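You operate a simulated robot arm through the tools that you are given. There is no shell and no other tool. Be economical: measure what you need, move in short steps, check, and stop when the job is done.

The job below is to be done with a simulated robot arm. You get a single attempt, and the scene is never put back.

JOB
Run the block with the blue top through the patcher at 130 C.
Fine: lay it on the ribbed plate afterwards; the slide ends pulled out; the two blocks beside it and the dwell slider stay.

The check looks at the end state, three seconds after you hand in, the way a careful person would. Anything else that was tipped, shoved, dropped, spilled or broken makes it a failure.

ROBOT AND FRAMES
A 6-joint arm with a two-finger parallel gripper, fixed in place. Base frame: the origin is at the foot of the arm, x ahead of it, y to its left, z up; the work surface is at about z = 0. Readings come in m, rad, newtons and seconds.
With the tool pointing down near the work surface it reaches from about 0.14 to 0.58 m from the base axis. Its first joint turns from -1.152 to 1.152 rad. Payload 2.1 kg.
Tool frame: the origin (TCP) lies between the finger pads and is the grasp point; the fingertips stand 0.03 m ahead of it; z points along the fingers, y is the line along which they close. Largest opening 0.094 m; finger width 0.028, thickness 0.01; the body of the gripper, 0.05 by 0.096 m, starts 0.055 m behind the TCP.
Orientation is told as [roll, pitch, yaw] about the base's x, y, z axes, in that order, counted from this pose: with the fingers straight down and closing along the base's y, the tool's x points along the base's -x, its y along +y and its z along -z.

CONTROLS
- The arm moves only by the tool move_arm. Its argument "targets" is a list of rows, each a list of 6 numbers: the shift along the base's x, y, z in units of 40 mm (1.0 is 40 mm), then the turn, a rotation vector about the base's x, y, z in units of 6 degrees (1.0 is 6 degrees). In form: [[dx, dy, dz, wx, wy, wz], ...]. A call has 1 to 8 rows; each row shifts and turns the commanded pose from where the row before left it. "grip" is the closure, from 0 (fully open) to 1 (shut), set as the call begins (left out, the last holds). A call with a number of a shift or a turn outside -1 to 1 is refused whole. Each row takes 0.2 s and may step no farther than 0.05 m and 0.15 rad from the row before; otherwise, or with a gripper value out of range, the whole call is refused. Where a pose cannot be reached the arm comes as near as it can. A force on the tool above 70 N (or 10 N above the force at the start of the call, whichever is more), or a blocked arm, ends the call early, and 0.2 s more pass. The fingers move at their own pace (about 0.072 m/s each) and stop on an object; they squeeze with about 24 N. The grip force told is the motor's: it shows also when the fingers shut on nothing. Time passes only in rows, and 0.2 s behind the last, so rows that do not move let the fingers close. It gives the time, the measured TCP pose, the force on the tool (base axes), the opening and the grip force at its end, in the units of the frame above (readings bear some noise), with the torque about the TCP (base axes, N m) and any sound that the robot's microphone picked up.
- Cameras (640 x 400 px; columns grow to the right, rows downward): "scene" is fixed at [0.0575, -0.3693, 0.4839]; the picture's right is [0.80, -0.60, 0.00], its down [-0.40, -0.53, -0.75] and it looks along [0.45, 0.59, -0.67] (base axes); focal length 277 px, centre (320, 200). "wrist" rides on the gripper at [0.076, 0.014, -0.103] in the tool frame; the picture's right is [-0.18, 0.98, 0.00], its down [-0.75, -0.14, -0.64] and it looks along [-0.63, -0.12, 0.77] (tool axes); focal length 243 px, centre (320, 200). There is no depth. A picture from a camera that has moved, and an enlarged one, comes with that camera's place and axes in the base frame and with its lens. The place of the scene camera against the robot may be out by one fixed shift of up to 0.018 m in any direction.
- snapshot(camera): a new picture of that camera. The clock stands still meanwhile.
- enlarge(camera, box): a new picture of the part [left, top, right, bottom] of that camera's present view, enlarged. The clock stands still meanwhile.
- job_done(): hands the job in; it is judged then, once.

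Work in short steps. Places have to be worked out from the pictures, the camera data and where the tool is seen: move nearer, look again, correct. Check each grasp and each placing, and mend what went wrong. You have 120 turns and 84 pictures in all, those below and enlarged ones among them. Open the gripper and draw the arm clear of the work before you hand the job in, unless the task says otherwise; then end with one line.

The tools are called by a JSON object that holds its "op" and its "data". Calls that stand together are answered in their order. move_arm: Moves the arm, as the interface text tells. Its arguments: {"type":"object","properties":{"targets":{"type":"array","items":{"type":"array","items":{"type":"number"}}},"grip":{"type":"number"}},"required":["targets"]} The other tools are called the same way: snapshot (camera) takes a picture; enlarge (camera, box) takes an enlarged picture of a part of a camera's view; job_done () hands the job in.

At the start:

```text
time: 0.0
position: [0.357, 0.0398, 0.2619]
tcp_rot: [0.0, -0.002, -0.003]
contact_force: [0.0, 0.1, 0.2]
wrist_torque: [-0.03, -0.02, -0.01]
finger_gap: 0.094
grip_force: 0.2
```

scene: 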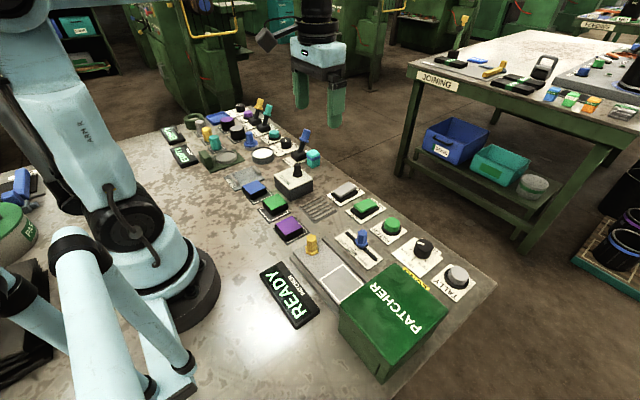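
wrist: 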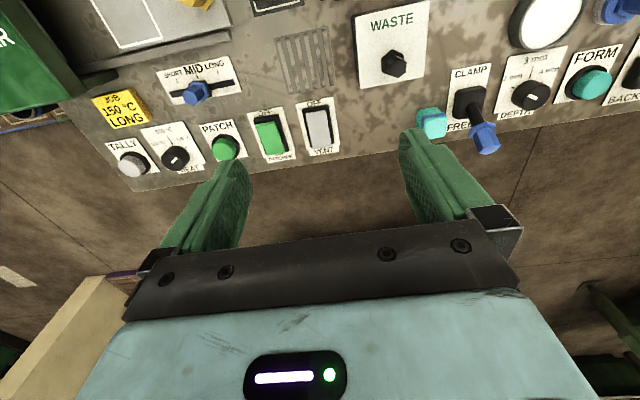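

The scene shows the patcher at lower right, with its slide, controls and blocks. I enlarge the view to read the labels.

{"op": "enlarge", "data": {"camera": "scene", "box": [220, 160, 380, 260]}}

{"op": "enlarge", "data": {"camera": "scene", "box": [250, 200, 490, 350]}}

{"op": "enlarge", "data": {"camera": "wrist", "box": [80, 40, 360, 215]}}

```text
4.00 times, centred on (300, 210) of scene
camera zoom: at [0.0575, -0.3693, 0.4839], right [0.8, -0.6, 0.0], down [-0.4, -0.53, -0.75], along [0.45, 0.59, -0.67], focal length 1106 px, centre (400, 160)
```

zoom: 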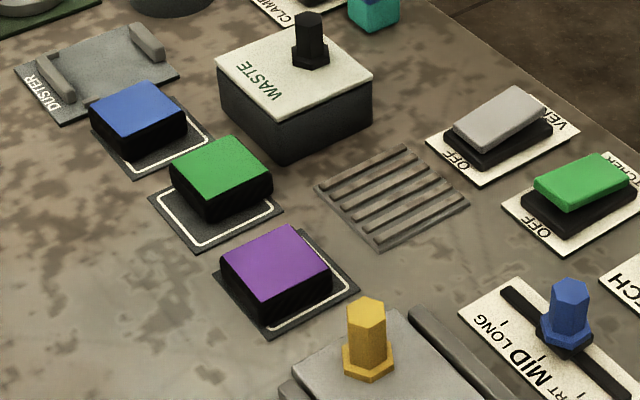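

```text
2.67 times, centred on (370, 275) of scene
camera zoom: at [0.0575, -0.3693, 0.4839], right [0.8, -0.6, 0.0], down [-0.4, -0.53, -0.75], along [0.45, 0.59, -0.67], focal length 738 px, centre (187, 0)
```

zoom: 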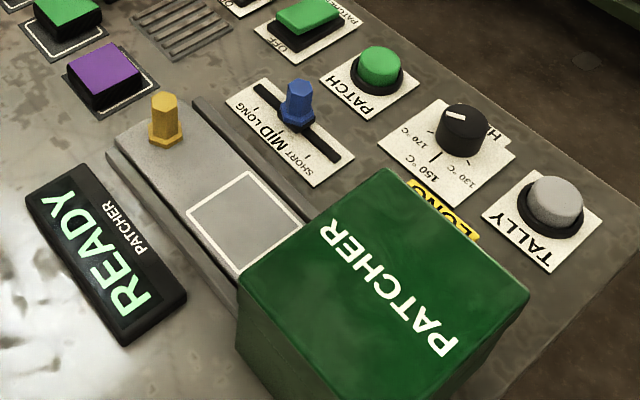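

```text
2.29 times, centred on (220, 128) of wrist
camera zoom: at [0.2814, 0.0553, 0.364], right [0.18, 0.98, 0.0], down [0.75, -0.14, 0.64], along [0.63, -0.12, -0.77], focal length 555 px, centre (549, 366)
```

zoom: 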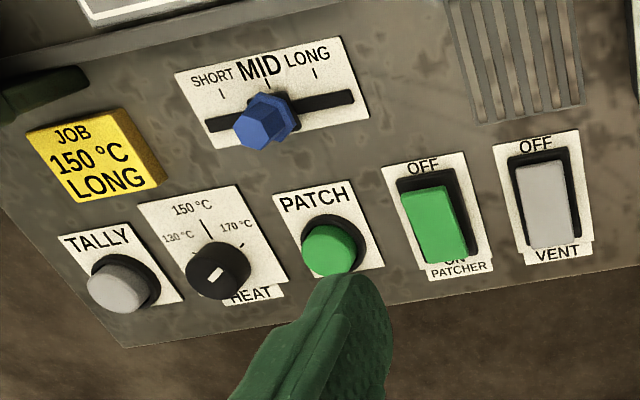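

The dial offers 130/150/170 and the READY lamp is lit. The job text overrides the yellow card. I move so the wrist camera sees the controls from closer.

{"op": "move_arm", "data": {"targets": [[-0.2, -1, 0, 0, 0, 0], [-0.2, -1, 0, 0, 0, 0], [-0.2, -1, 0, 0, 0, 0], [-0.2, -1, 0, 0, 0, 0], [-0.2, -0.8, 0, 0, 0, 0], [0, 0, -0.5, 0, 0, 0]]}}

{"op": "snapshot", "data": {"camera": "wrist"}}

```text
time: 1.4
position: [0.3189, -0.1509, 0.2416]
tcp_rot: [0.0, -0.002, -0.002]
contact_force: [-0.6, -0.6, 0.4]
wrist_torque: [0.01, -0.02, 0.01]
finger_gap: 0.094
grip_force: 0.1
```

```text
78 pictures are left
camera wrist: at [0.2433, -0.1366, 0.3439], right [0.18, 0.98, 0.0], down [0.75, -0.14, 0.64], along [0.63, -0.12, -0.77], focal length 243 px, centre (320, 200)
```

wrist: 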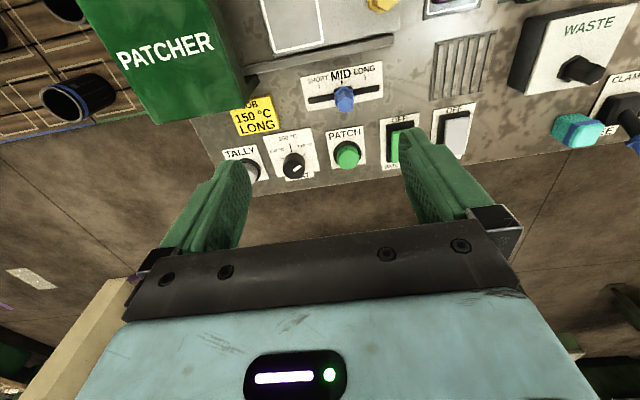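

{"op": "enlarge", "data": {"camera": "wrist", "box": [220, 90, 380, 190]}}

{"op": "enlarge", "data": {"camera": "scene", "box": [370, 220, 450, 270]}}

```text
4.00 times, centred on (300, 140) of wrist
camera zoom: at [0.2433, -0.1366, 0.3439], right [0.18, 0.98, 0.0], down [0.75, -0.14, 0.64], along [0.63, -0.12, -0.77], focal length 970 px, centre (400, 440)
```

zoom: 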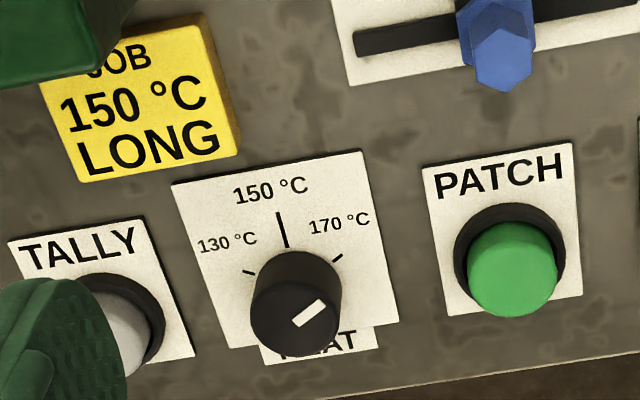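

```text
8.00 times, centred on (410, 245) of scene
camera zoom: at [0.0575, -0.3693, 0.4839], right [0.8, -0.6, 0.0], down [-0.4, -0.53, -0.75], along [0.45, 0.59, -0.67], focal length 2213 px, centre (-400, -160)
```

zoom: 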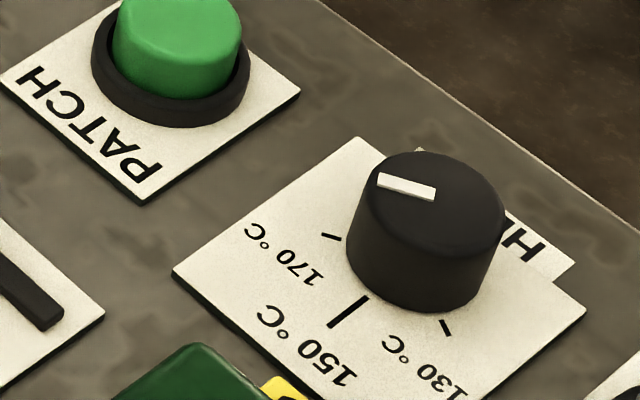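

The pointer rests at about 170 and the knob is near (0.437, -0.215). It has to turn about +115° about z to reach 130. I move above the knob with the tool pre-turned and the fingers half open.

{"op": "move_arm", "data": {"targets": [[0.5, -0.27, -0.4, 0, 0, -1], [0.5, -0.27, -0.4, 0, 0, -1], [0.5, -0.27, -0.4, 0, 0, -1], [0.5, -0.27, -0.4, 0, 0, -1], [0.5, -0.27, -0.4, 0, 0, -1], [0.45, -0.25, -0.4, 0, 0, -1], [0, 0, 0, 0, 0, -1], [0, 0, 0, 0, 0, -1]], "grip": 0.35}}

{"op": "snapshot", "data": {"camera": "wrist"}}

```text
time: 3.2
position: [0.4367, -0.2153, 0.1462]
tcp_rot: [-0.001, -0.002, -0.841]
contact_force: [0.6, 0.1, 0.3]
wrist_torque: [0.02, 0.03, -0.01]
finger_gap: 0.0612
grip_force: 0.1
```

```text
75 pictures are left
camera wrist: at [0.3965, -0.148, 0.2478], right [0.86, 0.52, 0.0], down [0.4, -0.65, 0.64], along [0.33, -0.55, -0.77], focal length 243 px, centre (320, 200)
```

wrist: 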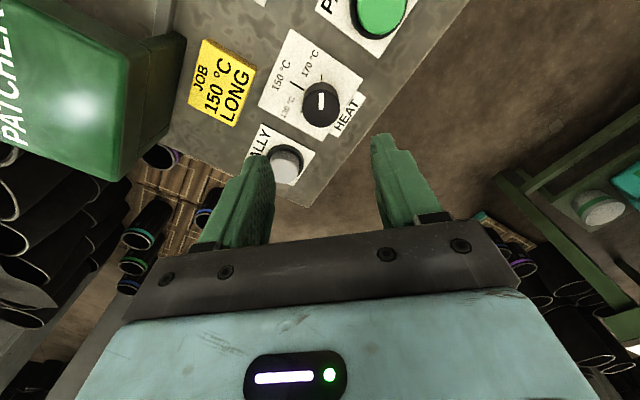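

{"op": "enlarge", "data": {"camera": "wrist", "box": [256, 50, 384, 130]}}

```text
5.00 times, centred on (320, 90) of wrist
camera zoom: at [0.3965, -0.148, 0.2478], right [0.86, 0.52, 0.0], down [0.4, -0.65, 0.64], along [0.33, -0.55, -0.77], focal length 1213 px, centre (320, 750)
```

zoom: 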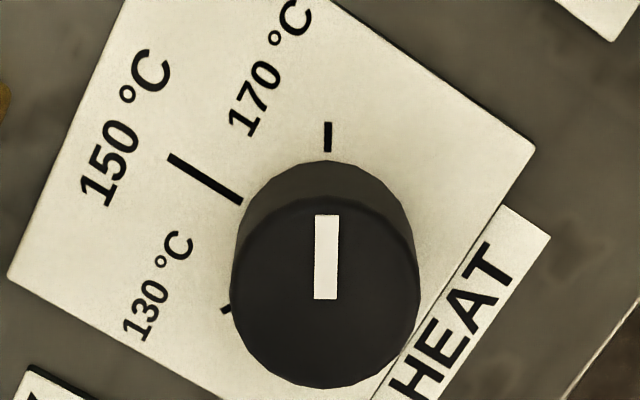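

The TCP sits directly over the knob centre, and the pointer lines up exactly with the 170 tick (58° off 150). I descend and grip.

{"op": "move_arm", "data": {"targets": [[0, 0, -0.9, 0, 0, 0], [0, 0, -0.9, 0, 0, 0], [0, 0, -0.8, 0, 0, 0]]}}

{"op": "move_arm", "data": {"targets": [[0, 0, 0, 0, 0, 0], [0, 0, 0, 0, 0, 0], [0, 0, 0, 0, 0, 0]], "grip": 1}}

```text
time: 4.0
position: [0.4346, -0.214, 0.0423]
tcp_rot: [0.0, -0.001, -0.839]
contact_force: [0.4, 0.2, 0.4]
wrist_torque: [0.04, 0.02, 0.01]
finger_gap: 0.0613
grip_force: 0.1
```

```text
time: 4.8
position: [0.436, -0.2119, 0.041]
tcp_rot: [0.002, -0.002, -0.836]
contact_force: [15.3, 10.8, -13.6]
wrist_torque: [-0.22, -0.46, 0.1]
finger_gap: 0.0338
grip_force: 45.1
```

The grip holds on the 34 mm knob with a slight side load. I shift 2 mm to relieve it and turn +42°.

{"op": "move_arm", "data": {"targets": [[0.04, 0.04, 0, 0, 0, 0], [0, 0, 0, 0, 0, 1], [0, 0, 0, 0, 0, 1], [0, 0, 0, 0, 0, 1], [0, 0, 0, 0, 0, 1], [0, 0, 0, 0, 0, 1], [0, 0, 0, 0, 0, 1], [0, 0, 0, 0, 0, 1]]}}

{"op": "snapshot", "data": {"camera": "wrist"}}

```text
time: 6.6
position: [0.435, -0.2156, 0.0432]
tcp_rot: [-0.002, 0.003, -0.103]
contact_force: [-20.1, 2.4, -27.0]
wrist_torque: [0.18, 0.51, 0.0]
finger_gap: 0.0342
grip_force: 44.6
```

```text
73 pictures are left
camera wrist: at [0.3619, -0.1922, 0.1447], right [0.29, 0.96, 0.0], down [0.74, -0.22, 0.64], along [0.61, -0.18, -0.77], focal length 243 px, centre (320, 200)
```

wrist: 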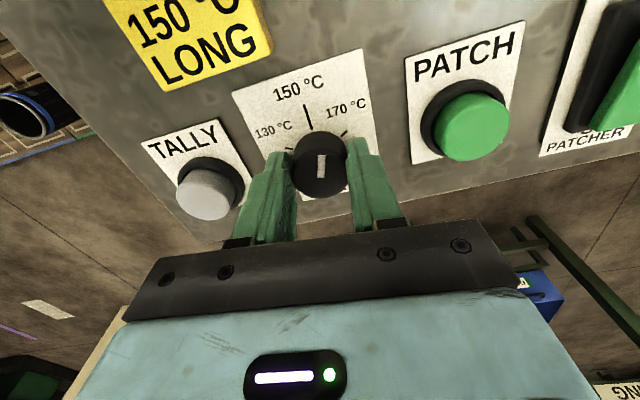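

The knob follows the tool. I ease the position slightly and keep turning.

{"op": "move_arm", "data": {"targets": [[-0.04, 0, -0.03, 0, 0, 0], [0, 0, 0, 0, 0, 1], [0, 0, 0, 0, 0, 1], [0, 0, 0, 0, 0, 1], [0, 0, 0, 0, 0, 1], [0, 0, 0, 0, 0, 1], [0, 0, 0, 0, 0, 1]]}}

{"op": "move_arm", "data": {"targets": [[0, 0, 0, 0, 0, 1], [0, 0, 0, 0, 0, 1], [0, 0, 0, 0, 0, 1], [0, 0, 0, 0, 0, 1], [0, 0, 0, 0, 0, 1], [0, 0, 0, 0, 0, 1], [0, 0, 0, 0, 0, 0.35]]}}

{"op": "enlarge", "data": {"camera": "wrist", "box": [240, 90, 400, 190]}}

```text
time: 8.2
position: [0.4346, -0.2165, 0.0413]
tcp_rot: [-0.01, -0.001, 0.524]
contact_force: [13.5, -28.9, 32.2]
wrist_torque: [-0.12, -0.13, -0.07]
finger_gap: 0.0339
grip_force: 44.9
```

```text
time: 9.8
position: [0.4374, -0.2164, 0.0404]
tcp_rot: [-0.011, 0.005, 1.189]
contact_force: [21.3, -35.1, 8.1]
wrist_torque: [0.2, -0.12, -0.04]
finger_gap: 0.0339
grip_force: 45.4
```

```text
4.00 times, centred on (320, 140) of wrist
camera zoom: at [0.3945, -0.2807, 0.1431], right [-0.84, 0.54, -0.01], down [0.41, 0.65, 0.64], along [0.35, 0.54, -0.77], focal length 970 px, centre (320, 440)
```

zoom: 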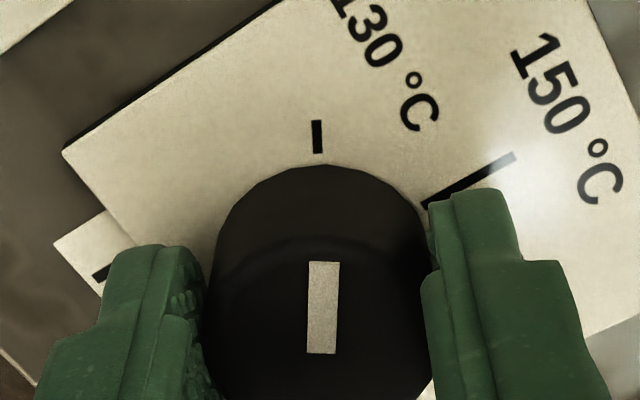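

The pointer lines up with 130. I open, rise and turn the tool back.

{"op": "move_arm", "data": {"targets": [[0, 0, 0, 0, 0, 0], [0, 0, 0, 0, 0, 0], [0, 0, 0.5, 0, 0, 0], [0, 0, 1, 0, 0, 0], [0, 0, 1, 0, 0, 0]], "grip": 0.35}}

{"op": "enlarge", "data": {"camera": "scene", "box": [250, 200, 490, 350]}}

{"op": "enlarge", "data": {"camera": "wrist", "box": [240, 40, 400, 140]}}

```text
time: 11.0
position: [0.434, -0.2164, 0.1396]
tcp_rot: [0.001, -0.001, 1.184]
contact_force: [-0.9, -0.9, 0.5]
wrist_torque: [-0.01, 0.01, -0.04]
finger_gap: 0.0611
grip_force: 0.0
```

```text
2.67 times, centred on (370, 275) of scene
camera zoom: at [0.0575, -0.3693, 0.4839], right [0.8, -0.6, 0.0], down [-0.4, -0.53, -0.75], along [0.45, 0.59, -0.67], focal length 738 px, centre (187, 0)
```

zoom: 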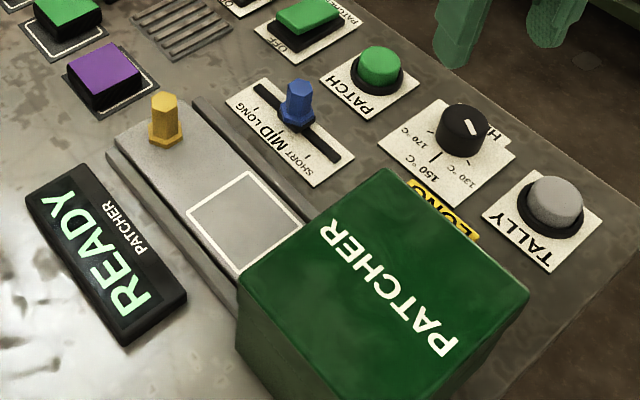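

```text
4.00 times, centred on (320, 90) of wrist
camera zoom: at [0.3922, -0.282, 0.2412], right [-0.84, 0.54, 0.0], down [0.41, 0.65, 0.64], along [0.35, 0.54, -0.77], focal length 970 px, centre (320, 640)
```

zoom: 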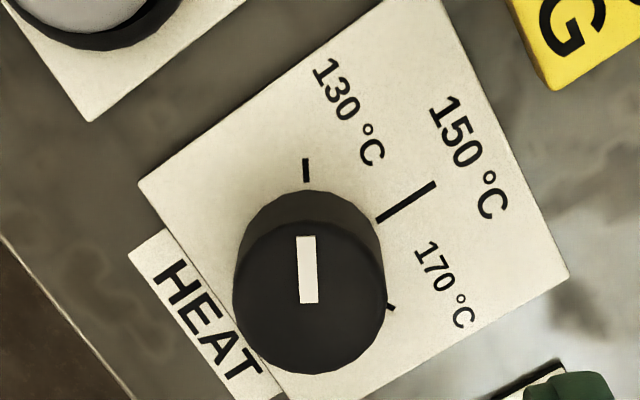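

The dial reads 130. I rise and travel above the blocks, unwinding the yaw.

{"op": "move_arm", "data": {"targets": [[-0.2, 0.2, 0.9, 0, 0, -1], [-0.55, 0.95, 0.3, 0, 0, -1], [-0.55, 0.95, 0.3, 0, 0, -1], [-0.55, 0.95, 0.3, 0, 0, -1], [-0.55, 0.95, 0.3, 0, 0, -1], [-0.55, 0.95, 0.2, 0, 0, -1], [-0.55, 0.95, 0, 0, 0, -1], [-0.55, 0.95, 0, 0, 0, -1]], "grip": 0}}

{"op": "move_arm", "data": {"targets": [[-0.2, 0.8, 0, 0, 0, -1], [0, 0.8, 0, 0, 0, -1], [0, 0.6, 0, 0, 0, -1], [0, 0, 0, 0, 0, -0.3]]}}

{"op": "snapshot", "data": {"camera": "wrist"}}

```text
time: 12.8
position: [0.2749, 0.0589, 0.2327]
tcp_rot: [0.001, -0.002, 0.349]
contact_force: [-0.4, -0.8, -1.1]
wrist_torque: [-0.01, 0.01, -0.01]
finger_gap: 0.0941
grip_force: 0.1
```

```text
time: 13.8
position: [0.2652, 0.1473, 0.2333]
tcp_rot: [-0.002, -0.003, 0.004]
contact_force: [0.2, 0.4, -0.7]
wrist_torque: [0.07, 0.01, -0.01]
finger_gap: 0.094
grip_force: 0.2
```

```text
69 pictures are left
camera wrist: at [0.1896, 0.1628, 0.3347], right [0.18, 0.98, 0.0], down [0.75, -0.14, 0.64], along [0.63, -0.12, -0.77], focal length 243 px, centre (320, 200)
```

wrist: 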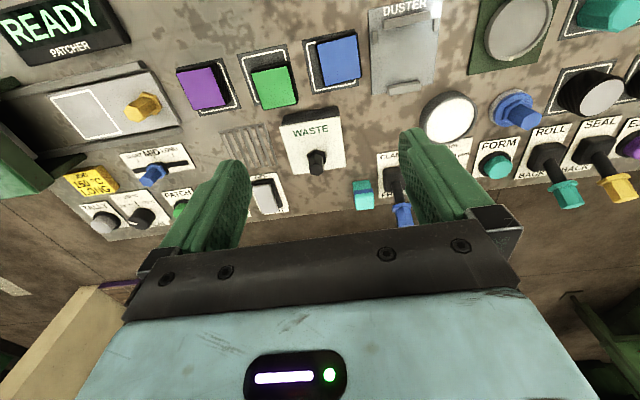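

{"op": "enlarge", "data": {"camera": "wrist", "box": [160, 20, 400, 170]}}

{"op": "enlarge", "data": {"camera": "wrist", "box": [0, 0, 240, 150]}}

```text
2.67 times, centred on (280, 95) of wrist
camera zoom: at [0.1896, 0.1628, 0.3347], right [0.18, 0.98, 0.0], down [0.75, -0.14, 0.64], along [0.63, -0.12, -0.77], focal length 647 px, centre (427, 480)
```

zoom: 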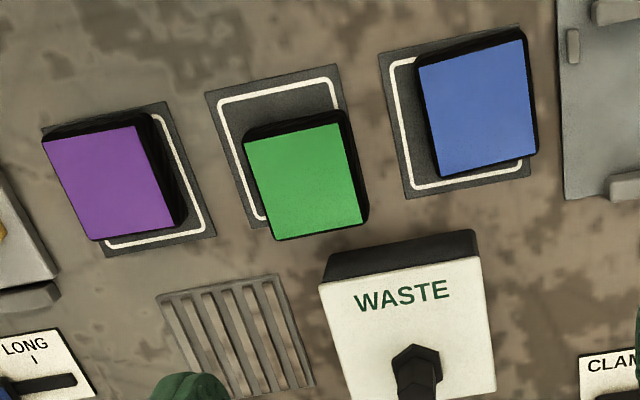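

```text
2.67 times, centred on (120, 75) of wrist
camera zoom: at [0.1896, 0.1628, 0.3347], right [0.18, 0.98, 0.0], down [0.75, -0.14, 0.64], along [0.63, -0.12, -0.77], focal length 647 px, centre (853, 533)
```

zoom: 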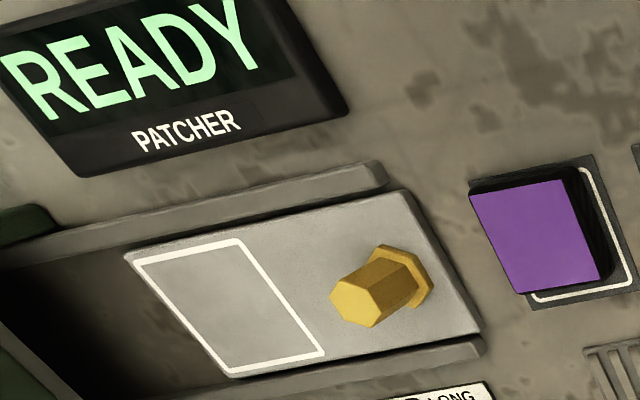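

The blue block sits at about (0.248, 0.173), 42 mm wide and yawed about +3°. I move above it with the opening limited to 56 mm and check.

{"op": "move_arm", "data": {"targets": [[-0.43, 0.64, -0.6, 0, 0, 0.55], [0, 0, -1, 0, 0, 0], [0, 0, -1, 0, 0, 0], [0, 0, 0, 0, 0, 0]], "grip": 0.4}}

{"op": "snapshot", "data": {"camera": "wrist"}}

{"op": "enlarge", "data": {"camera": "scene", "box": [200, 120, 360, 220]}}

```text
time: 14.8
position: [0.2507, 0.1744, 0.1273]
tcp_rot: [-0.001, -0.002, 0.064]
contact_force: [0.0, -0.3, -0.3]
wrist_torque: [0.0, 0.0, -0.04]
finger_gap: 0.0567
grip_force: 0.1
```

```text
66 pictures are left
camera wrist: at [0.1729, 0.1839, 0.2288], right [0.12, 0.99, 0.0], down [0.76, -0.09, 0.64], along [0.64, -0.08, -0.77], focal length 243 px, centre (320, 200)
```

wrist: 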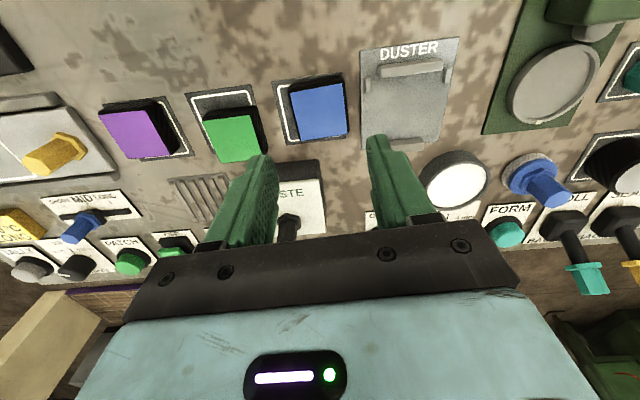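

```text
4.00 times, centred on (280, 170) of scene
camera zoom: at [0.0575, -0.3693, 0.4839], right [0.8, -0.6, 0.0], down [-0.4, -0.53, -0.75], along [0.45, 0.59, -0.67], focal length 1106 px, centre (480, 320)
```

zoom: 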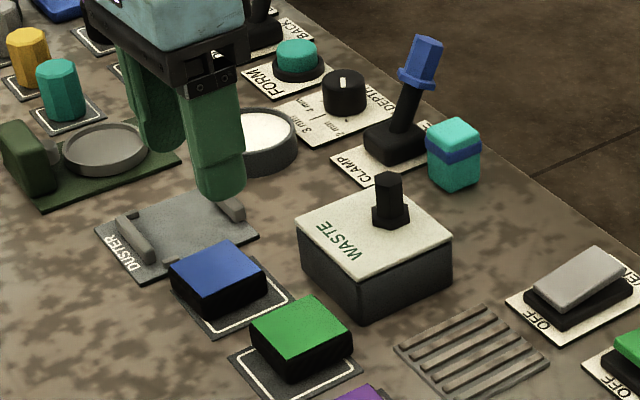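

The block's top is at about (0.245, 0.1745). I descend to a TCP height of 0.036 and close.

{"op": "move_arm", "data": {"targets": [[-0.12, 0, -0.77, 0, 0, 0], [0, 0, -0.8, 0, 0, 0], [0, 0, -0.7, 0, 0, 0]]}}

{"op": "move_arm", "data": {"targets": [[0, 0, 0, 0, 0, 0], [0, 0, 0, 0, 0, 0], [0, 0, 0, 0, 0, 0]], "grip": 1}}

{"op": "snapshot", "data": {"camera": "wrist"}}

```text
time: 15.6
position: [0.2443, 0.1736, 0.0382]
tcp_rot: [-0.001, -0.002, 0.061]
contact_force: [0.0, 0.1, 0.4]
wrist_torque: [0.01, 0.01, -0.03]
finger_gap: 0.0563
grip_force: 0.0
```

```text
time: 16.4
position: [0.2443, 0.176, 0.0398]
tcp_rot: [0.0, -0.002, 0.063]
contact_force: [0.9, -0.5, -0.2]
wrist_torque: [0.02, 0.0, 0.02]
finger_gap: 0.0472
grip_force: 23.9
```

```text
64 pictures are left
camera wrist: at [0.1674, 0.1851, 0.141], right [0.12, 0.99, 0.0], down [0.76, -0.09, 0.64], along [0.64, -0.08, -0.77], focal length 243 px, centre (320, 200)
```

wrist: 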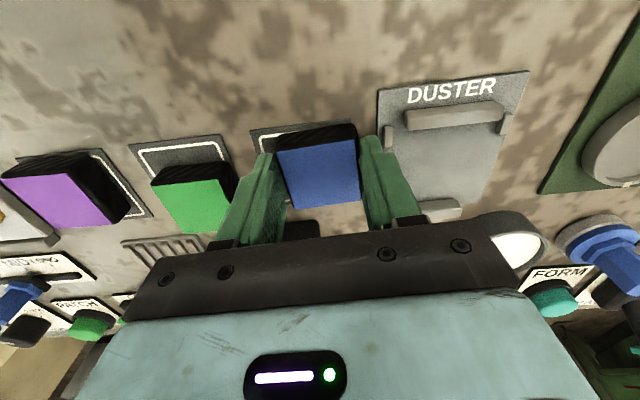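

The block is gripped at 47 mm. I lift it and carry it over to the slide, straightening the yaw.

{"op": "move_arm", "data": {"targets": [[0, 0, 0.5, 0, 0, 0], [0, 0, 1, 0, 0, 0], [0, 0, 1, 0, 0, 0], [0, -0.5, 0.8, 0, 0, 0], [0, -1, 0, 0, 0, 0], [0, -1, 0, 0, 0, 0], [0, -1, 0, 0, 0, 0], [0, -1, 0, 0, 0, -0.6]]}}

{"op": "move_arm", "data": {"targets": [[0.05, -1, 0, 0, 0, 0], [0.05, -1, 0, 0, 0, 0], [0, -1, 0, 0, 0, 0], [0, -0.85, 0, 0, 0, 0], [0, 0, 0, 0, 0, 0]]}}

{"op": "snapshot", "data": {"camera": "wrist"}}

{"op": "enlarge", "data": {"camera": "scene", "box": [220, 120, 460, 270]}}

```text
time: 18.2
position: [0.2455, -0.0081, 0.1702]
tcp_rot: [-0.001, -0.002, -0.001]
contact_force: [-0.3, 0.3, -0.4]
wrist_torque: [0.02, 0.02, 0.0]
finger_gap: 0.0471
grip_force: 24.2
```

```text
time: 19.4
position: [0.2485, -0.1602, 0.1721]
tcp_rot: [-0.001, -0.002, -0.001]
contact_force: [0.2, 0.4, -1.2]
wrist_torque: [-0.01, 0.01, 0.0]
finger_gap: 0.047
grip_force: 24.6
```

```text
63 pictures are left
camera wrist: at [0.1718, -0.1464, 0.274], right [0.18, 0.98, 0.0], down [0.75, -0.14, 0.64], along [0.63, -0.12, -0.77], focal length 243 px, centre (320, 200)
```

wrist: 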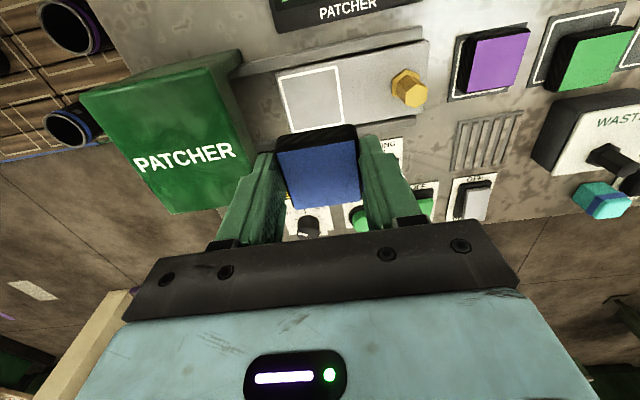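

```text
2.67 times, centred on (340, 195) of scene
camera zoom: at [0.0575, -0.3693, 0.4839], right [0.8, -0.6, 0.0], down [-0.4, -0.53, -0.75], along [0.45, 0.59, -0.67], focal length 738 px, centre (267, 213)
```

zoom: 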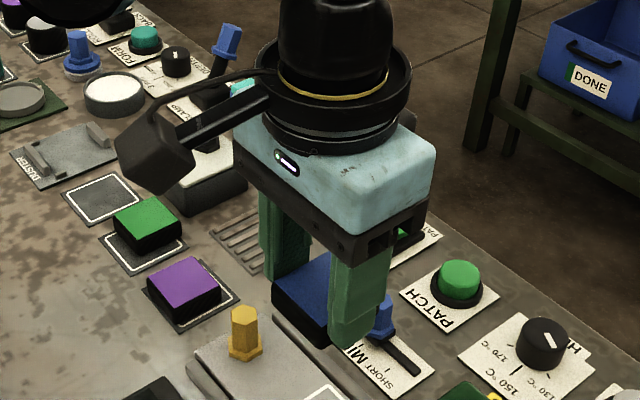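

{"op": "enlarge", "data": {"camera": "wrist", "box": [220, 30, 460, 180]}}

```text
2.67 times, centred on (340, 105) of wrist
camera zoom: at [0.1718, -0.1464, 0.274], right [0.18, 0.98, 0.0], down [0.75, -0.14, 0.64], along [0.63, -0.12, -0.77], focal length 647 px, centre (267, 453)
```

zoom: 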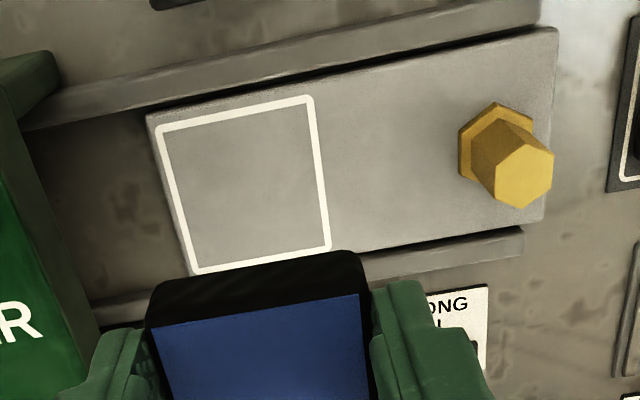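

The window is at about (0.2535, -0.1695), 57 mm wide. I align over it and descend to just above the slide.

{"op": "move_arm", "data": {"targets": [[0.12, -0.22, -0.5, 0, 0, 0], [0, 0, -0.8, 0, 0, 0], [0, 0, -0.8, 0, 0, 0], [0, 0, -0.55, 0, 0, 0], [0, 0, 0, 0, 0, 0]]}}

{"op": "snapshot", "data": {"camera": "wrist"}}

{"op": "enlarge", "data": {"camera": "scene", "box": [250, 180, 410, 280]}}

```text
time: 20.6
position: [0.2538, -0.1709, 0.0647]
tcp_rot: [-0.001, -0.001, 0.0]
contact_force: [0.2, 0.5, -0.9]
wrist_torque: [-0.04, 0.02, 0.01]
finger_gap: 0.0471
grip_force: 24.2
```

```text
60 pictures are left
camera wrist: at [0.1774, -0.1563, 0.166], right [0.18, 0.98, 0.0], down [0.75, -0.14, 0.64], along [0.63, -0.12, -0.77], focal length 243 px, centre (320, 200)
```

wrist: 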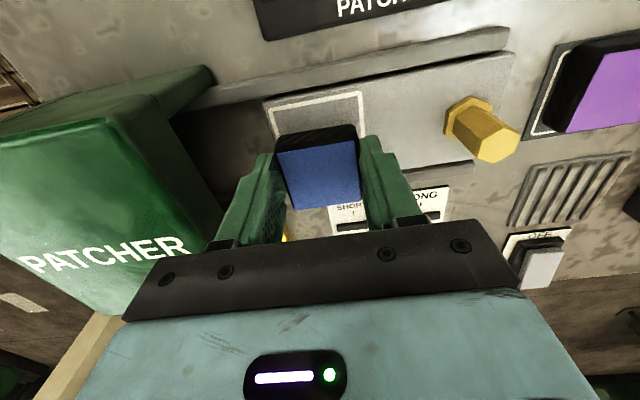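

```text
4.00 times, centred on (330, 230) of scene
camera zoom: at [0.0575, -0.3693, 0.4839], right [0.8, -0.6, 0.0], down [-0.4, -0.53, -0.75], along [0.45, 0.59, -0.67], focal length 1106 px, centre (280, 80)
```

zoom: 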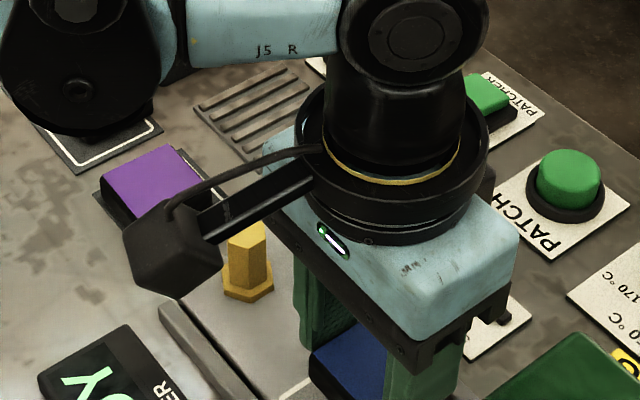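

The alignment looks good. I lower in small steps and watch the force.

{"op": "move_arm", "data": {"targets": [[0, 0, -0.1, 0, 0, 0], [0, 0, -0.08, 0, 0, 0], [0, 0, -0.05, 0, 0, 0], [0, 0, -0.05, 0, 0, 0], [0, 0, 0, 0, 0, 0]]}}

{"op": "move_arm", "data": {"targets": [[0, 0, -0.05, 0, 0, 0], [0, 0, 0, 0, 0, 0]]}}

```text
time: 21.8
position: [0.2525, -0.1678, 0.0533]
tcp_rot: [-0.001, -0.002, -0.001]
contact_force: [0.5, 0.6, 0.1]
wrist_torque: [0.0, 0.0, -0.01]
finger_gap: 0.0473
grip_force: 23.8
```

```text
time: 22.4
position: [0.2532, -0.1683, 0.0497]
tcp_rot: [-0.001, -0.003, 0.0]
contact_force: [0.2, -0.4, -0.2]
wrist_torque: [0.0, -0.02, 0.0]
finger_gap: 0.0474
grip_force: 24.3
```

{"op": "move_arm", "data": {"targets": [[0, 0, -0.05, 0, 0, 0], [0, 0, 0, 0, 0, 0]]}}

{"op": "enlarge", "data": {"camera": "wrist", "box": [220, 70, 460, 220]}}

```text
time: 23.0
position: [0.2516, -0.1692, 0.048]
tcp_rot: [0.001, -0.003, -0.002]
contact_force: [0.6, 0.8, -1.3]
wrist_torque: [0.0, 0.0, -0.03]
finger_gap: 0.047
grip_force: 23.8
```

```text
2.67 times, centred on (340, 145) of wrist
camera zoom: at [0.1759, -0.1544, 0.1507], right [0.19, 0.98, 0.0], down [0.75, -0.14, 0.64], along [0.63, -0.12, -0.77], focal length 647 px, centre (267, 347)
```

zoom: 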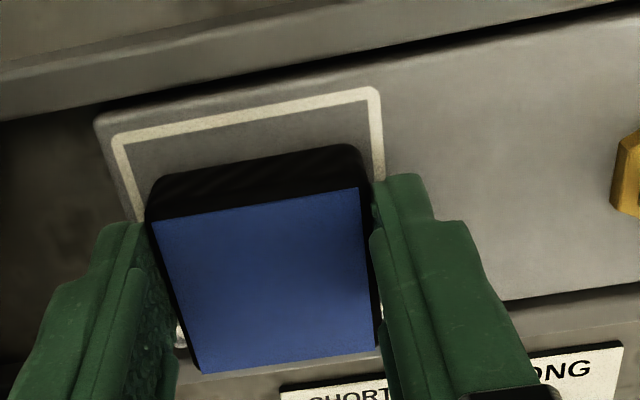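

The block sits about 3 mm too far in +x within the outline. I shift -3 mm and continue lowering.

{"op": "move_arm", "data": {"targets": [[-0.08, 0, 0, 0, 0, 0], [0, 0, -0.05, 0, 0, 0], [0, 0, 0, 0, 0, 0]]}}

{"op": "move_arm", "data": {"targets": [[0, 0, -0.05, 0, 0, 0], [0, 0, 0, 0, 0, 0]]}}

```text
time: 23.8
position: [0.2494, -0.1693, 0.048]
tcp_rot: [-0.001, -0.001, -0.002]
contact_force: [-1.0, -0.9, 32.1]
wrist_torque: [-0.01, 0.01, 0.01]
finger_gap: 0.0473
grip_force: 24.4
```

```text
time: 24.4
position: [0.2489, -0.1694, 0.0452]
tcp_rot: [-0.001, -0.004, -0.003]
contact_force: [-4.2, -2.3, 31.2]
wrist_torque: [-0.1, 0.08, -0.02]
finger_gap: 0.0471
grip_force: 24.4
```

The block has contact with the slide. I release and rise.

{"op": "move_arm", "data": {"targets": [[0, 0, 0.03, 0, 0, 0], [0, 0, 0, 0, 0, 0], [0, 0, 0, 0, 0, 0], [0, 0, 0.5, 0, 0, 0], [0, 0, 1, 0, 0, 0], [0, 0, 1, 0, 0, 0]], "grip": 0.38}}

{"op": "enlarge", "data": {"camera": "wrist", "box": [200, 30, 480, 205]}}

```text
time: 25.8
position: [0.2504, -0.1712, 0.1491]
tcp_rot: [-0.001, -0.002, -0.002]
contact_force: [-0.2, -0.2, 1.1]
wrist_torque: [0.02, -0.01, 0.02]
finger_gap: 0.0584
grip_force: 0.0
```

```text
2.29 times, centred on (340, 118) of wrist
camera zoom: at [0.1739, -0.1563, 0.2503], right [0.18, 0.98, 0.0], down [0.75, -0.14, 0.64], along [0.63, -0.12, -0.77], focal length 555 px, centre (274, 389)
```

zoom: 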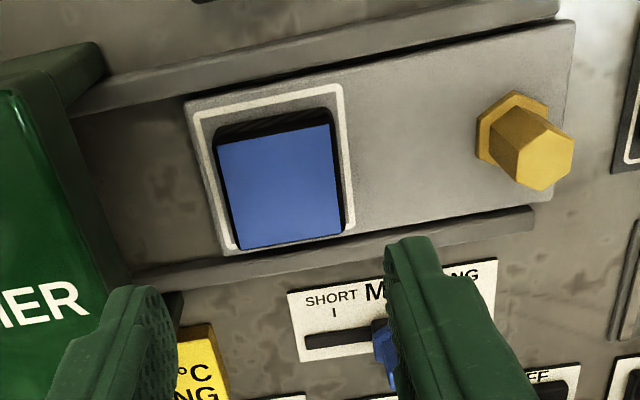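

The block lies inside the outline. Next I go above the yellow handle at about (0.2535, -0.077) with the tool turned -90°, so the fingers close across the slide's travel.

{"op": "move_arm", "data": {"targets": [[0, 0.6, 0, 0, 0, -1], [0, 0.6, 0, 0, 0, -1], [0.08, 0.6, 0, 0, 0, -1], [0, 0.55, 0, 0, 0, -1], [0, 0, 0, 0, 0, -1], [0, 0, 0, 0, 0, -1], [0, 0, 0, 0, 0, -1], [0, 0, 0, 0, 0, -1]], "grip": 0.45}}

{"op": "move_arm", "data": {"targets": [[0, 0, 0, 0, 0, -1], [0, 0, 0, 0, 0, -1], [0, 0, 0, 0, 0, -1], [0, 0, 0, 0, 0, -1], [0, 0, 0, 0, 0, -1], [0, 0, 0, 0, 0, -1], [0, 0, 0, 0, 0, -1], [0, 0, 0, 0, 0, 0]]}}

{"op": "snapshot", "data": {"camera": "wrist"}}

```text
time: 27.6
position: [0.2534, -0.0747, 0.1453]
tcp_rot: [0.0, -0.003, -0.841]
contact_force: [1.0, -0.8, -0.1]
wrist_torque: [0.04, -0.01, 0.0]
finger_gap: 0.0516
grip_force: 0.0
```

```text
time: 29.4
position: [0.2515, -0.0755, 0.1462]
tcp_rot: [0.0, -0.003, -1.57]
contact_force: [-0.1, -0.7, 0.3]
wrist_torque: [0.01, -0.02, -0.01]
finger_gap: 0.0516
grip_force: 0.0
```

```text
56 pictures are left
camera wrist: at [0.2663, 0.002, 0.2482], right [0.98, -0.19, 0.0], down [-0.14, -0.75, 0.64], along [-0.12, -0.63, -0.77], focal length 243 px, centre (320, 200)
```

wrist: 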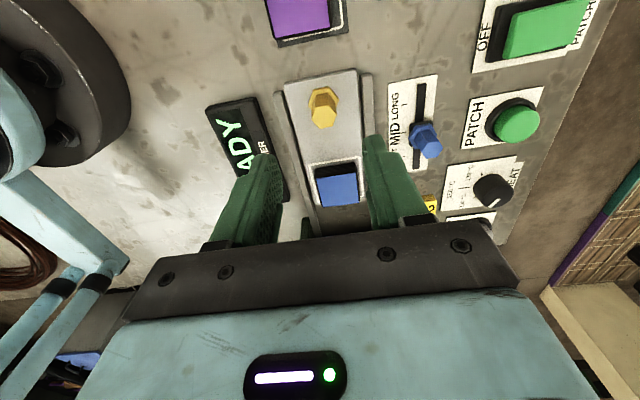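

The handle is at about (0.255, -0.073). I adjust slightly, descend and close.

{"op": "move_arm", "data": {"targets": [[0.08, 0.06, -0.75, 0, 0, 0], [0, 0, -0.75, 0, 0, 0], [0, 0, -0.75, 0, 0, 0]]}}

{"op": "snapshot", "data": {"camera": "wrist"}}

```text
time: 30.2
position: [0.2568, -0.0692, 0.0562]
tcp_rot: [0.0, -0.003, -1.571]
contact_force: [0.4, 0.7, 0.0]
wrist_torque: [0.0, 0.0, -0.01]
finger_gap: 0.0518
grip_force: 0.0
```

```text
55 pictures are left
camera wrist: at [0.2709, 0.0067, 0.1574], right [0.98, -0.18, 0.0], down [-0.14, -0.75, 0.64], along [-0.12, -0.63, -0.77], focal length 243 px, centre (320, 200)
```

wrist: 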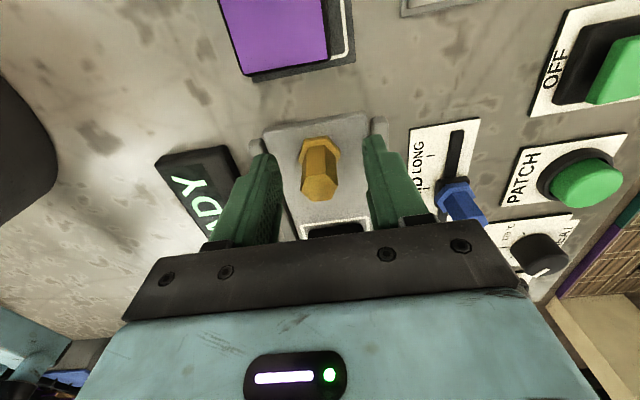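

The handle sits centred between the fingers, so I close.

{"op": "move_arm", "data": {"targets": [[0, 0, 0, 0, 0, 0], [0, 0, 0, 0, 0, 0], [0, 0, 0, 0, 0, 0]], "grip": 1}}

{"op": "move_arm", "data": {"targets": [[0, -0.25, 0, 0, 0, 0], [0, -0.4, 0, 0, 0, 0], [0, -0.4, 0, 0, 0, 0]]}}

{"op": "snapshot", "data": {"camera": "wrist"}}

```text
time: 31.0
position: [0.2551, -0.0699, 0.0561]
tcp_rot: [-0.003, -0.002, -1.572]
contact_force: [-22.0, -0.5, -10.1]
wrist_torque: [-0.08, -0.43, -0.13]
finger_gap: 0.0217
grip_force: 45.1
```

```text
time: 31.8
position: [0.2541, -0.113, 0.0559]
tcp_rot: [-0.005, 0.0, -1.573]
contact_force: [-23.9, 0.7, -33.4]
wrist_torque: [0.21, -0.27, -0.14]
finger_gap: 0.0218
grip_force: 45.1
```

```text
54 pictures are left
camera wrist: at [0.2699, -0.0367, 0.1579], right [0.98, -0.19, 0.0], down [-0.14, -0.75, 0.64], along [-0.12, -0.63, -0.77], focal length 243 px, centre (320, 200)
```

wrist: 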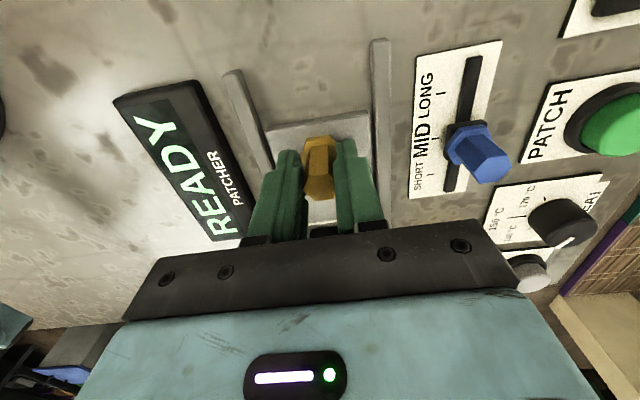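

The slide moves with the handle. I ease the side load and push farther.

{"op": "move_arm", "data": {"targets": [[-0.04, -0.2, -0.02, 0, 0, 0], [0, -0.3, 0, 0, 0, 0], [0, -0.3, 0, 0, 0, 0], [0, 0, 0, 0, 0, 0]]}}

{"op": "enlarge", "data": {"camera": "scene", "box": [230, 190, 430, 315]}}

```text
time: 32.8
position: [0.2546, -0.1465, 0.0563]
tcp_rot: [0.002, -0.003, -1.573]
contact_force: [6.9, 0.0, 30.0]
wrist_torque: [0.37, 1.05, 0.0]
finger_gap: 0.0213
grip_force: 45.1
```

```text
3.20 times, centred on (330, 252) of scene
camera zoom: at [0.0574, -0.3693, 0.484], right [0.8, -0.6, 0.0], down [-0.4, -0.53, -0.75], along [0.45, 0.59, -0.67], focal length 885 px, centre (288, 32)
```

zoom: 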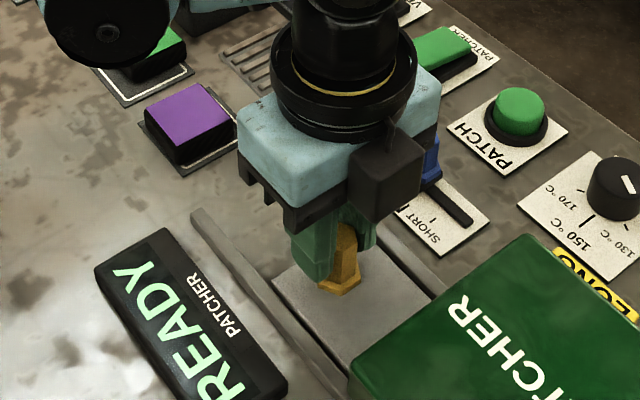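

The block is entering the box. I keep pushing gently until the slide stops.

{"op": "move_arm", "data": {"targets": [[0, -0.25, 0, 0, 0, 0], [0, -0.25, 0, 0, 0, 0], [0, 0, 0, 0, 0, 0]]}}

{"op": "move_arm", "data": {"targets": [[0, -0.15, 0, 0, 0, 0], [0, -0.15, 0, 0, 0, 0], [0, 0, 0, 0, 0, 0]]}}

{"op": "enlarge", "data": {"camera": "scene", "box": [230, 190, 430, 315]}}

```text
time: 33.6
position: [0.2552, -0.1671, 0.0556]
tcp_rot: [0.003, -0.002, -1.573]
contact_force: [22.9, -0.7, 48.2]
wrist_torque: [0.08, 0.98, -0.03]
finger_gap: 0.0212
grip_force: 45.4
```

```text
time: 34.1
position: [0.2548, -0.1701, 0.056]
tcp_rot: [0.001, 0.014, -1.566]
contact_force: [3.5, 2.7, 12.3]
wrist_torque: [-0.31, 0.54, -0.01]
finger_gap: 0.0214
grip_force: 45.1
stopped in row 2: the force on the tool passed its limit at 78 N (the readings are from after the stop); the commanded pose is now the measured one
```

```text
3.20 times, centred on (330, 252) of scene
camera zoom: at [0.0574, -0.3693, 0.484], right [0.8, -0.6, 0.0], down [-0.4, -0.53, -0.75], along [0.45, 0.59, -0.67], focal length 885 px, centre (288, 32)
```

zoom: 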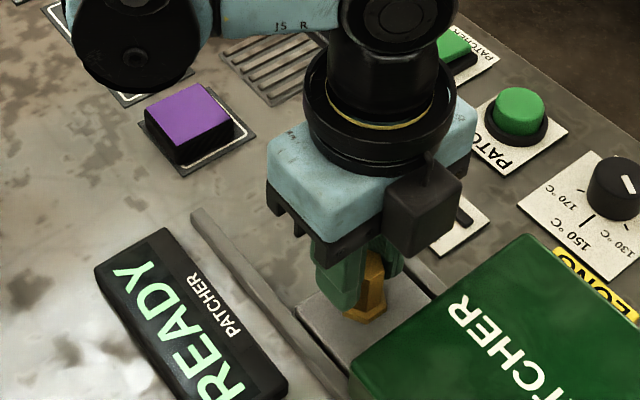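

The slide hit its end stop after 100 mm of travel, and the block is inside. I release, rise and turn back toward the PATCH button.

{"op": "move_arm", "data": {"targets": [[0, 0, 0, 0, 0, 0], [0, 0, 0, 0, 0, 0], [0, 0, 0.7, 0, 0, 0], [0, 0, 0.9, 0, 0, 0], [0, 0, 0.9, 0, 0, 0]], "grip": 0.5}}

{"op": "move_arm", "data": {"targets": [[0.8, 0.2, 0, 0, 0, 1], [0.9, 0.2, 0, 0, 0, 1], [0.9, 0.2, 0, 0, 0, 1], [0.9, 0.2, 0, 0, 0, 1], [0.7, 0.2, 0, 0, 0, 1], [0, 0, 0, 0, 0, 1], [0, 0, 0, 0, 0, 1], [0, 0, 0, 0, 0, 1]], "grip": 1}}

{"op": "snapshot", "data": {"camera": "wrist"}}

{"op": "enlarge", "data": {"camera": "scene", "box": [230, 200, 470, 350]}}

```text
time: 35.4
position: [0.2553, -0.1713, 0.1566]
tcp_rot: [0.002, 0.012, -1.566]
contact_force: [0.3, 0.3, -0.3]
wrist_torque: [-0.01, 0.01, -0.03]
finger_gap: 0.0468
grip_force: 0.0
```

```text
time: 37.1
position: [0.4232, -0.1299, 0.1557]
tcp_rot: [0.002, 0.012, -0.726]
contact_force: [0.2, 0.5, 0.1]
wrist_torque: [0.0, 0.01, 0.01]
finger_gap: 0.0003
grip_force: 24.1
```

```text
51 pictures are left
camera wrist: at [0.376, -0.0694, 0.2591], right [0.79, 0.61, 0.0], down [0.48, -0.61, 0.63], along [0.39, -0.5, -0.77], focal length 243 px, centre (320, 200)
```

wrist: 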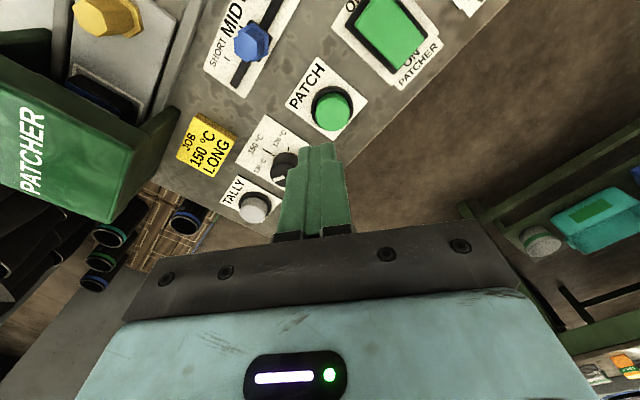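

```text
2.67 times, centred on (350, 275) of scene
camera zoom: at [0.0575, -0.3693, 0.4839], right [0.8, -0.6, 0.0], down [-0.4, -0.53, -0.75], along [0.45, 0.59, -0.67], focal length 738 px, centre (240, 0)
```

zoom: 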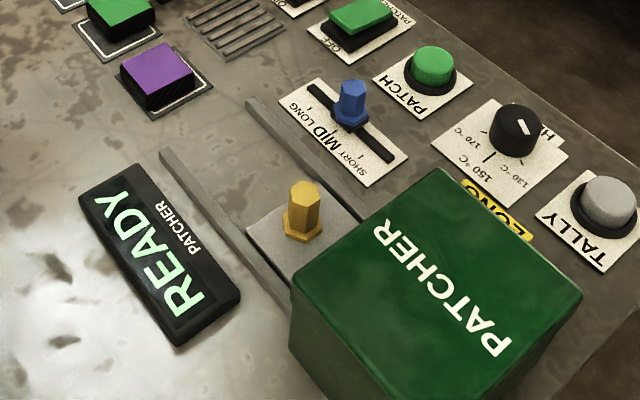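

{"op": "enlarge", "data": {"camera": "wrist", "box": [40, 0, 200, 100]}}

{"op": "enlarge", "data": {"camera": "wrist", "box": [260, 50, 388, 130]}}

```text
4.00 times, centred on (120, 50) of wrist
camera zoom: at [0.376, -0.0694, 0.2591], right [0.79, 0.61, 0.0], down [0.48, -0.61, 0.63], along [0.39, -0.5, -0.77], focal length 970 px, centre (1120, 800)
```

zoom: 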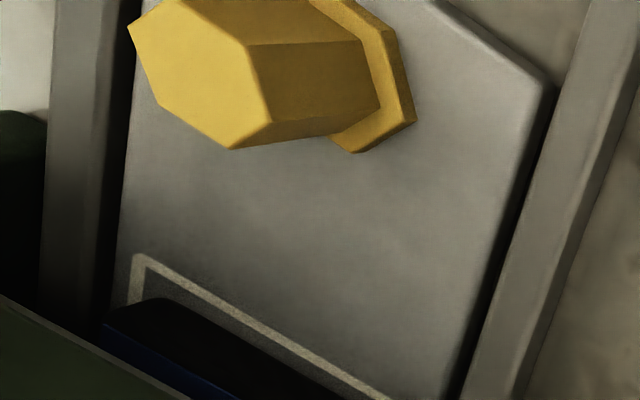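

```text
5.00 times, centred on (324, 90) of wrist
camera zoom: at [0.376, -0.0694, 0.2591], right [0.79, 0.61, 0.0], down [0.48, -0.61, 0.63], along [0.39, -0.5, -0.77], focal length 1213 px, centre (300, 750)
```

zoom: 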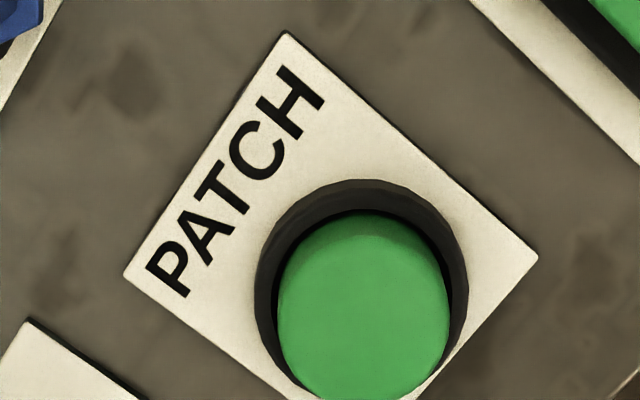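

The block is in the chamber and the slide is home. The PATCH button is at about (0.4367, -0.1277); I move above it with closed fingers.

{"op": "move_arm", "data": {"targets": [[0.34, 0.05, 0, 0, 0, 1], [0, 0, 0, 0, 0, 1], [0, 0, 0, 0, 0, 1], [0, 0, -0.7, 0, 0, 1], [0, 0, -0.7, 0, 0, 1], [0, 0, -0.6, 0, 0, 1], [0, 0, -0.3, 0, 0, 0.9]]}}

{"op": "snapshot", "data": {"camera": "wrist"}}

```text
time: 38.8
position: [0.4356, -0.1293, 0.063]
tcp_rot: [0.0, 0.013, -0.005]
contact_force: [0.1, 0.1, -0.5]
wrist_torque: [-0.01, 0.03, 0.04]
finger_gap: 0.0
grip_force: 24.3
```

```text
47 pictures are left
camera wrist: at [0.3615, -0.1152, 0.1659], right [0.19, 0.98, 0.0], down [0.76, -0.15, 0.63], along [0.62, -0.12, -0.77], focal length 243 px, centre (320, 200)
```

wrist: 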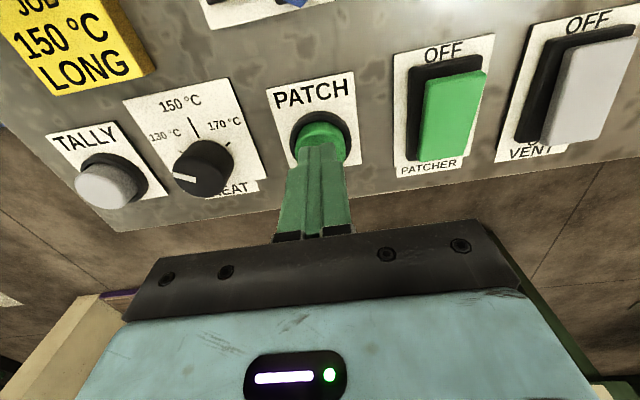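

Centred over the button. I press down in small steps.

{"op": "move_arm", "data": {"targets": [[0, 0, -0.15, 0, 0, 0], [0, 0, -0.1, 0, 0, 0], [0, 0, -0.1, 0, 0, 0]]}}

{"op": "move_arm", "data": {"targets": [[0, 0, -0.08, 0, 0, 0], [0, 0, -0.08, 0, 0, 0]]}}

```text
time: 39.5
position: [0.4363, -0.1297, 0.0508]
tcp_rot: [0.0, 0.015, -0.008]
contact_force: [-4.2, -2.3, 15.7]
wrist_torque: [-0.06, -0.07, 0.05]
finger_gap: 0.0001
grip_force: 23.9
heard: click
```

```text
time: 40.1
position: [0.4376, -0.1296, 0.0426]
tcp_rot: [0.001, 0.013, -0.008]
contact_force: [-13.7, -2.6, 58.5]
wrist_torque: [-0.07, -0.13, 0.01]
finger_gap: 0.0
grip_force: 24.4
```

A click was heard. I raise off the button and look at the lamp.

{"op": "move_arm", "data": {"targets": [[0, 0, 0.5, 0, 0, 0], [0, 0, 1, 0, 0, 0]]}}

{"op": "enlarge", "data": {"camera": "scene", "box": [230, 200, 470, 350]}}

```text
time: 40.8
position: [0.4372, -0.1276, 0.1001]
tcp_rot: [0.002, 0.008, -0.005]
contact_force: [0.0, -1.0, 0.0]
wrist_torque: [-0.04, -0.01, 0.01]
finger_gap: 0.0001
grip_force: 23.7
```

```text
2.67 times, centred on (350, 275) of scene
camera zoom: at [0.0575, -0.3693, 0.4839], right [0.8, -0.6, 0.0], down [-0.4, -0.53, -0.75], along [0.45, 0.59, -0.67], focal length 738 px, centre (240, 0)
```

zoom: 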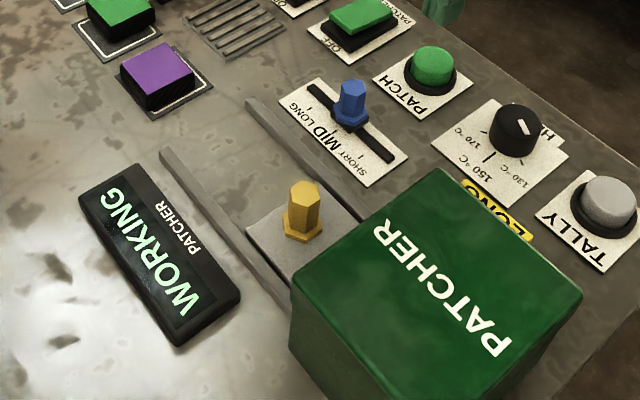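

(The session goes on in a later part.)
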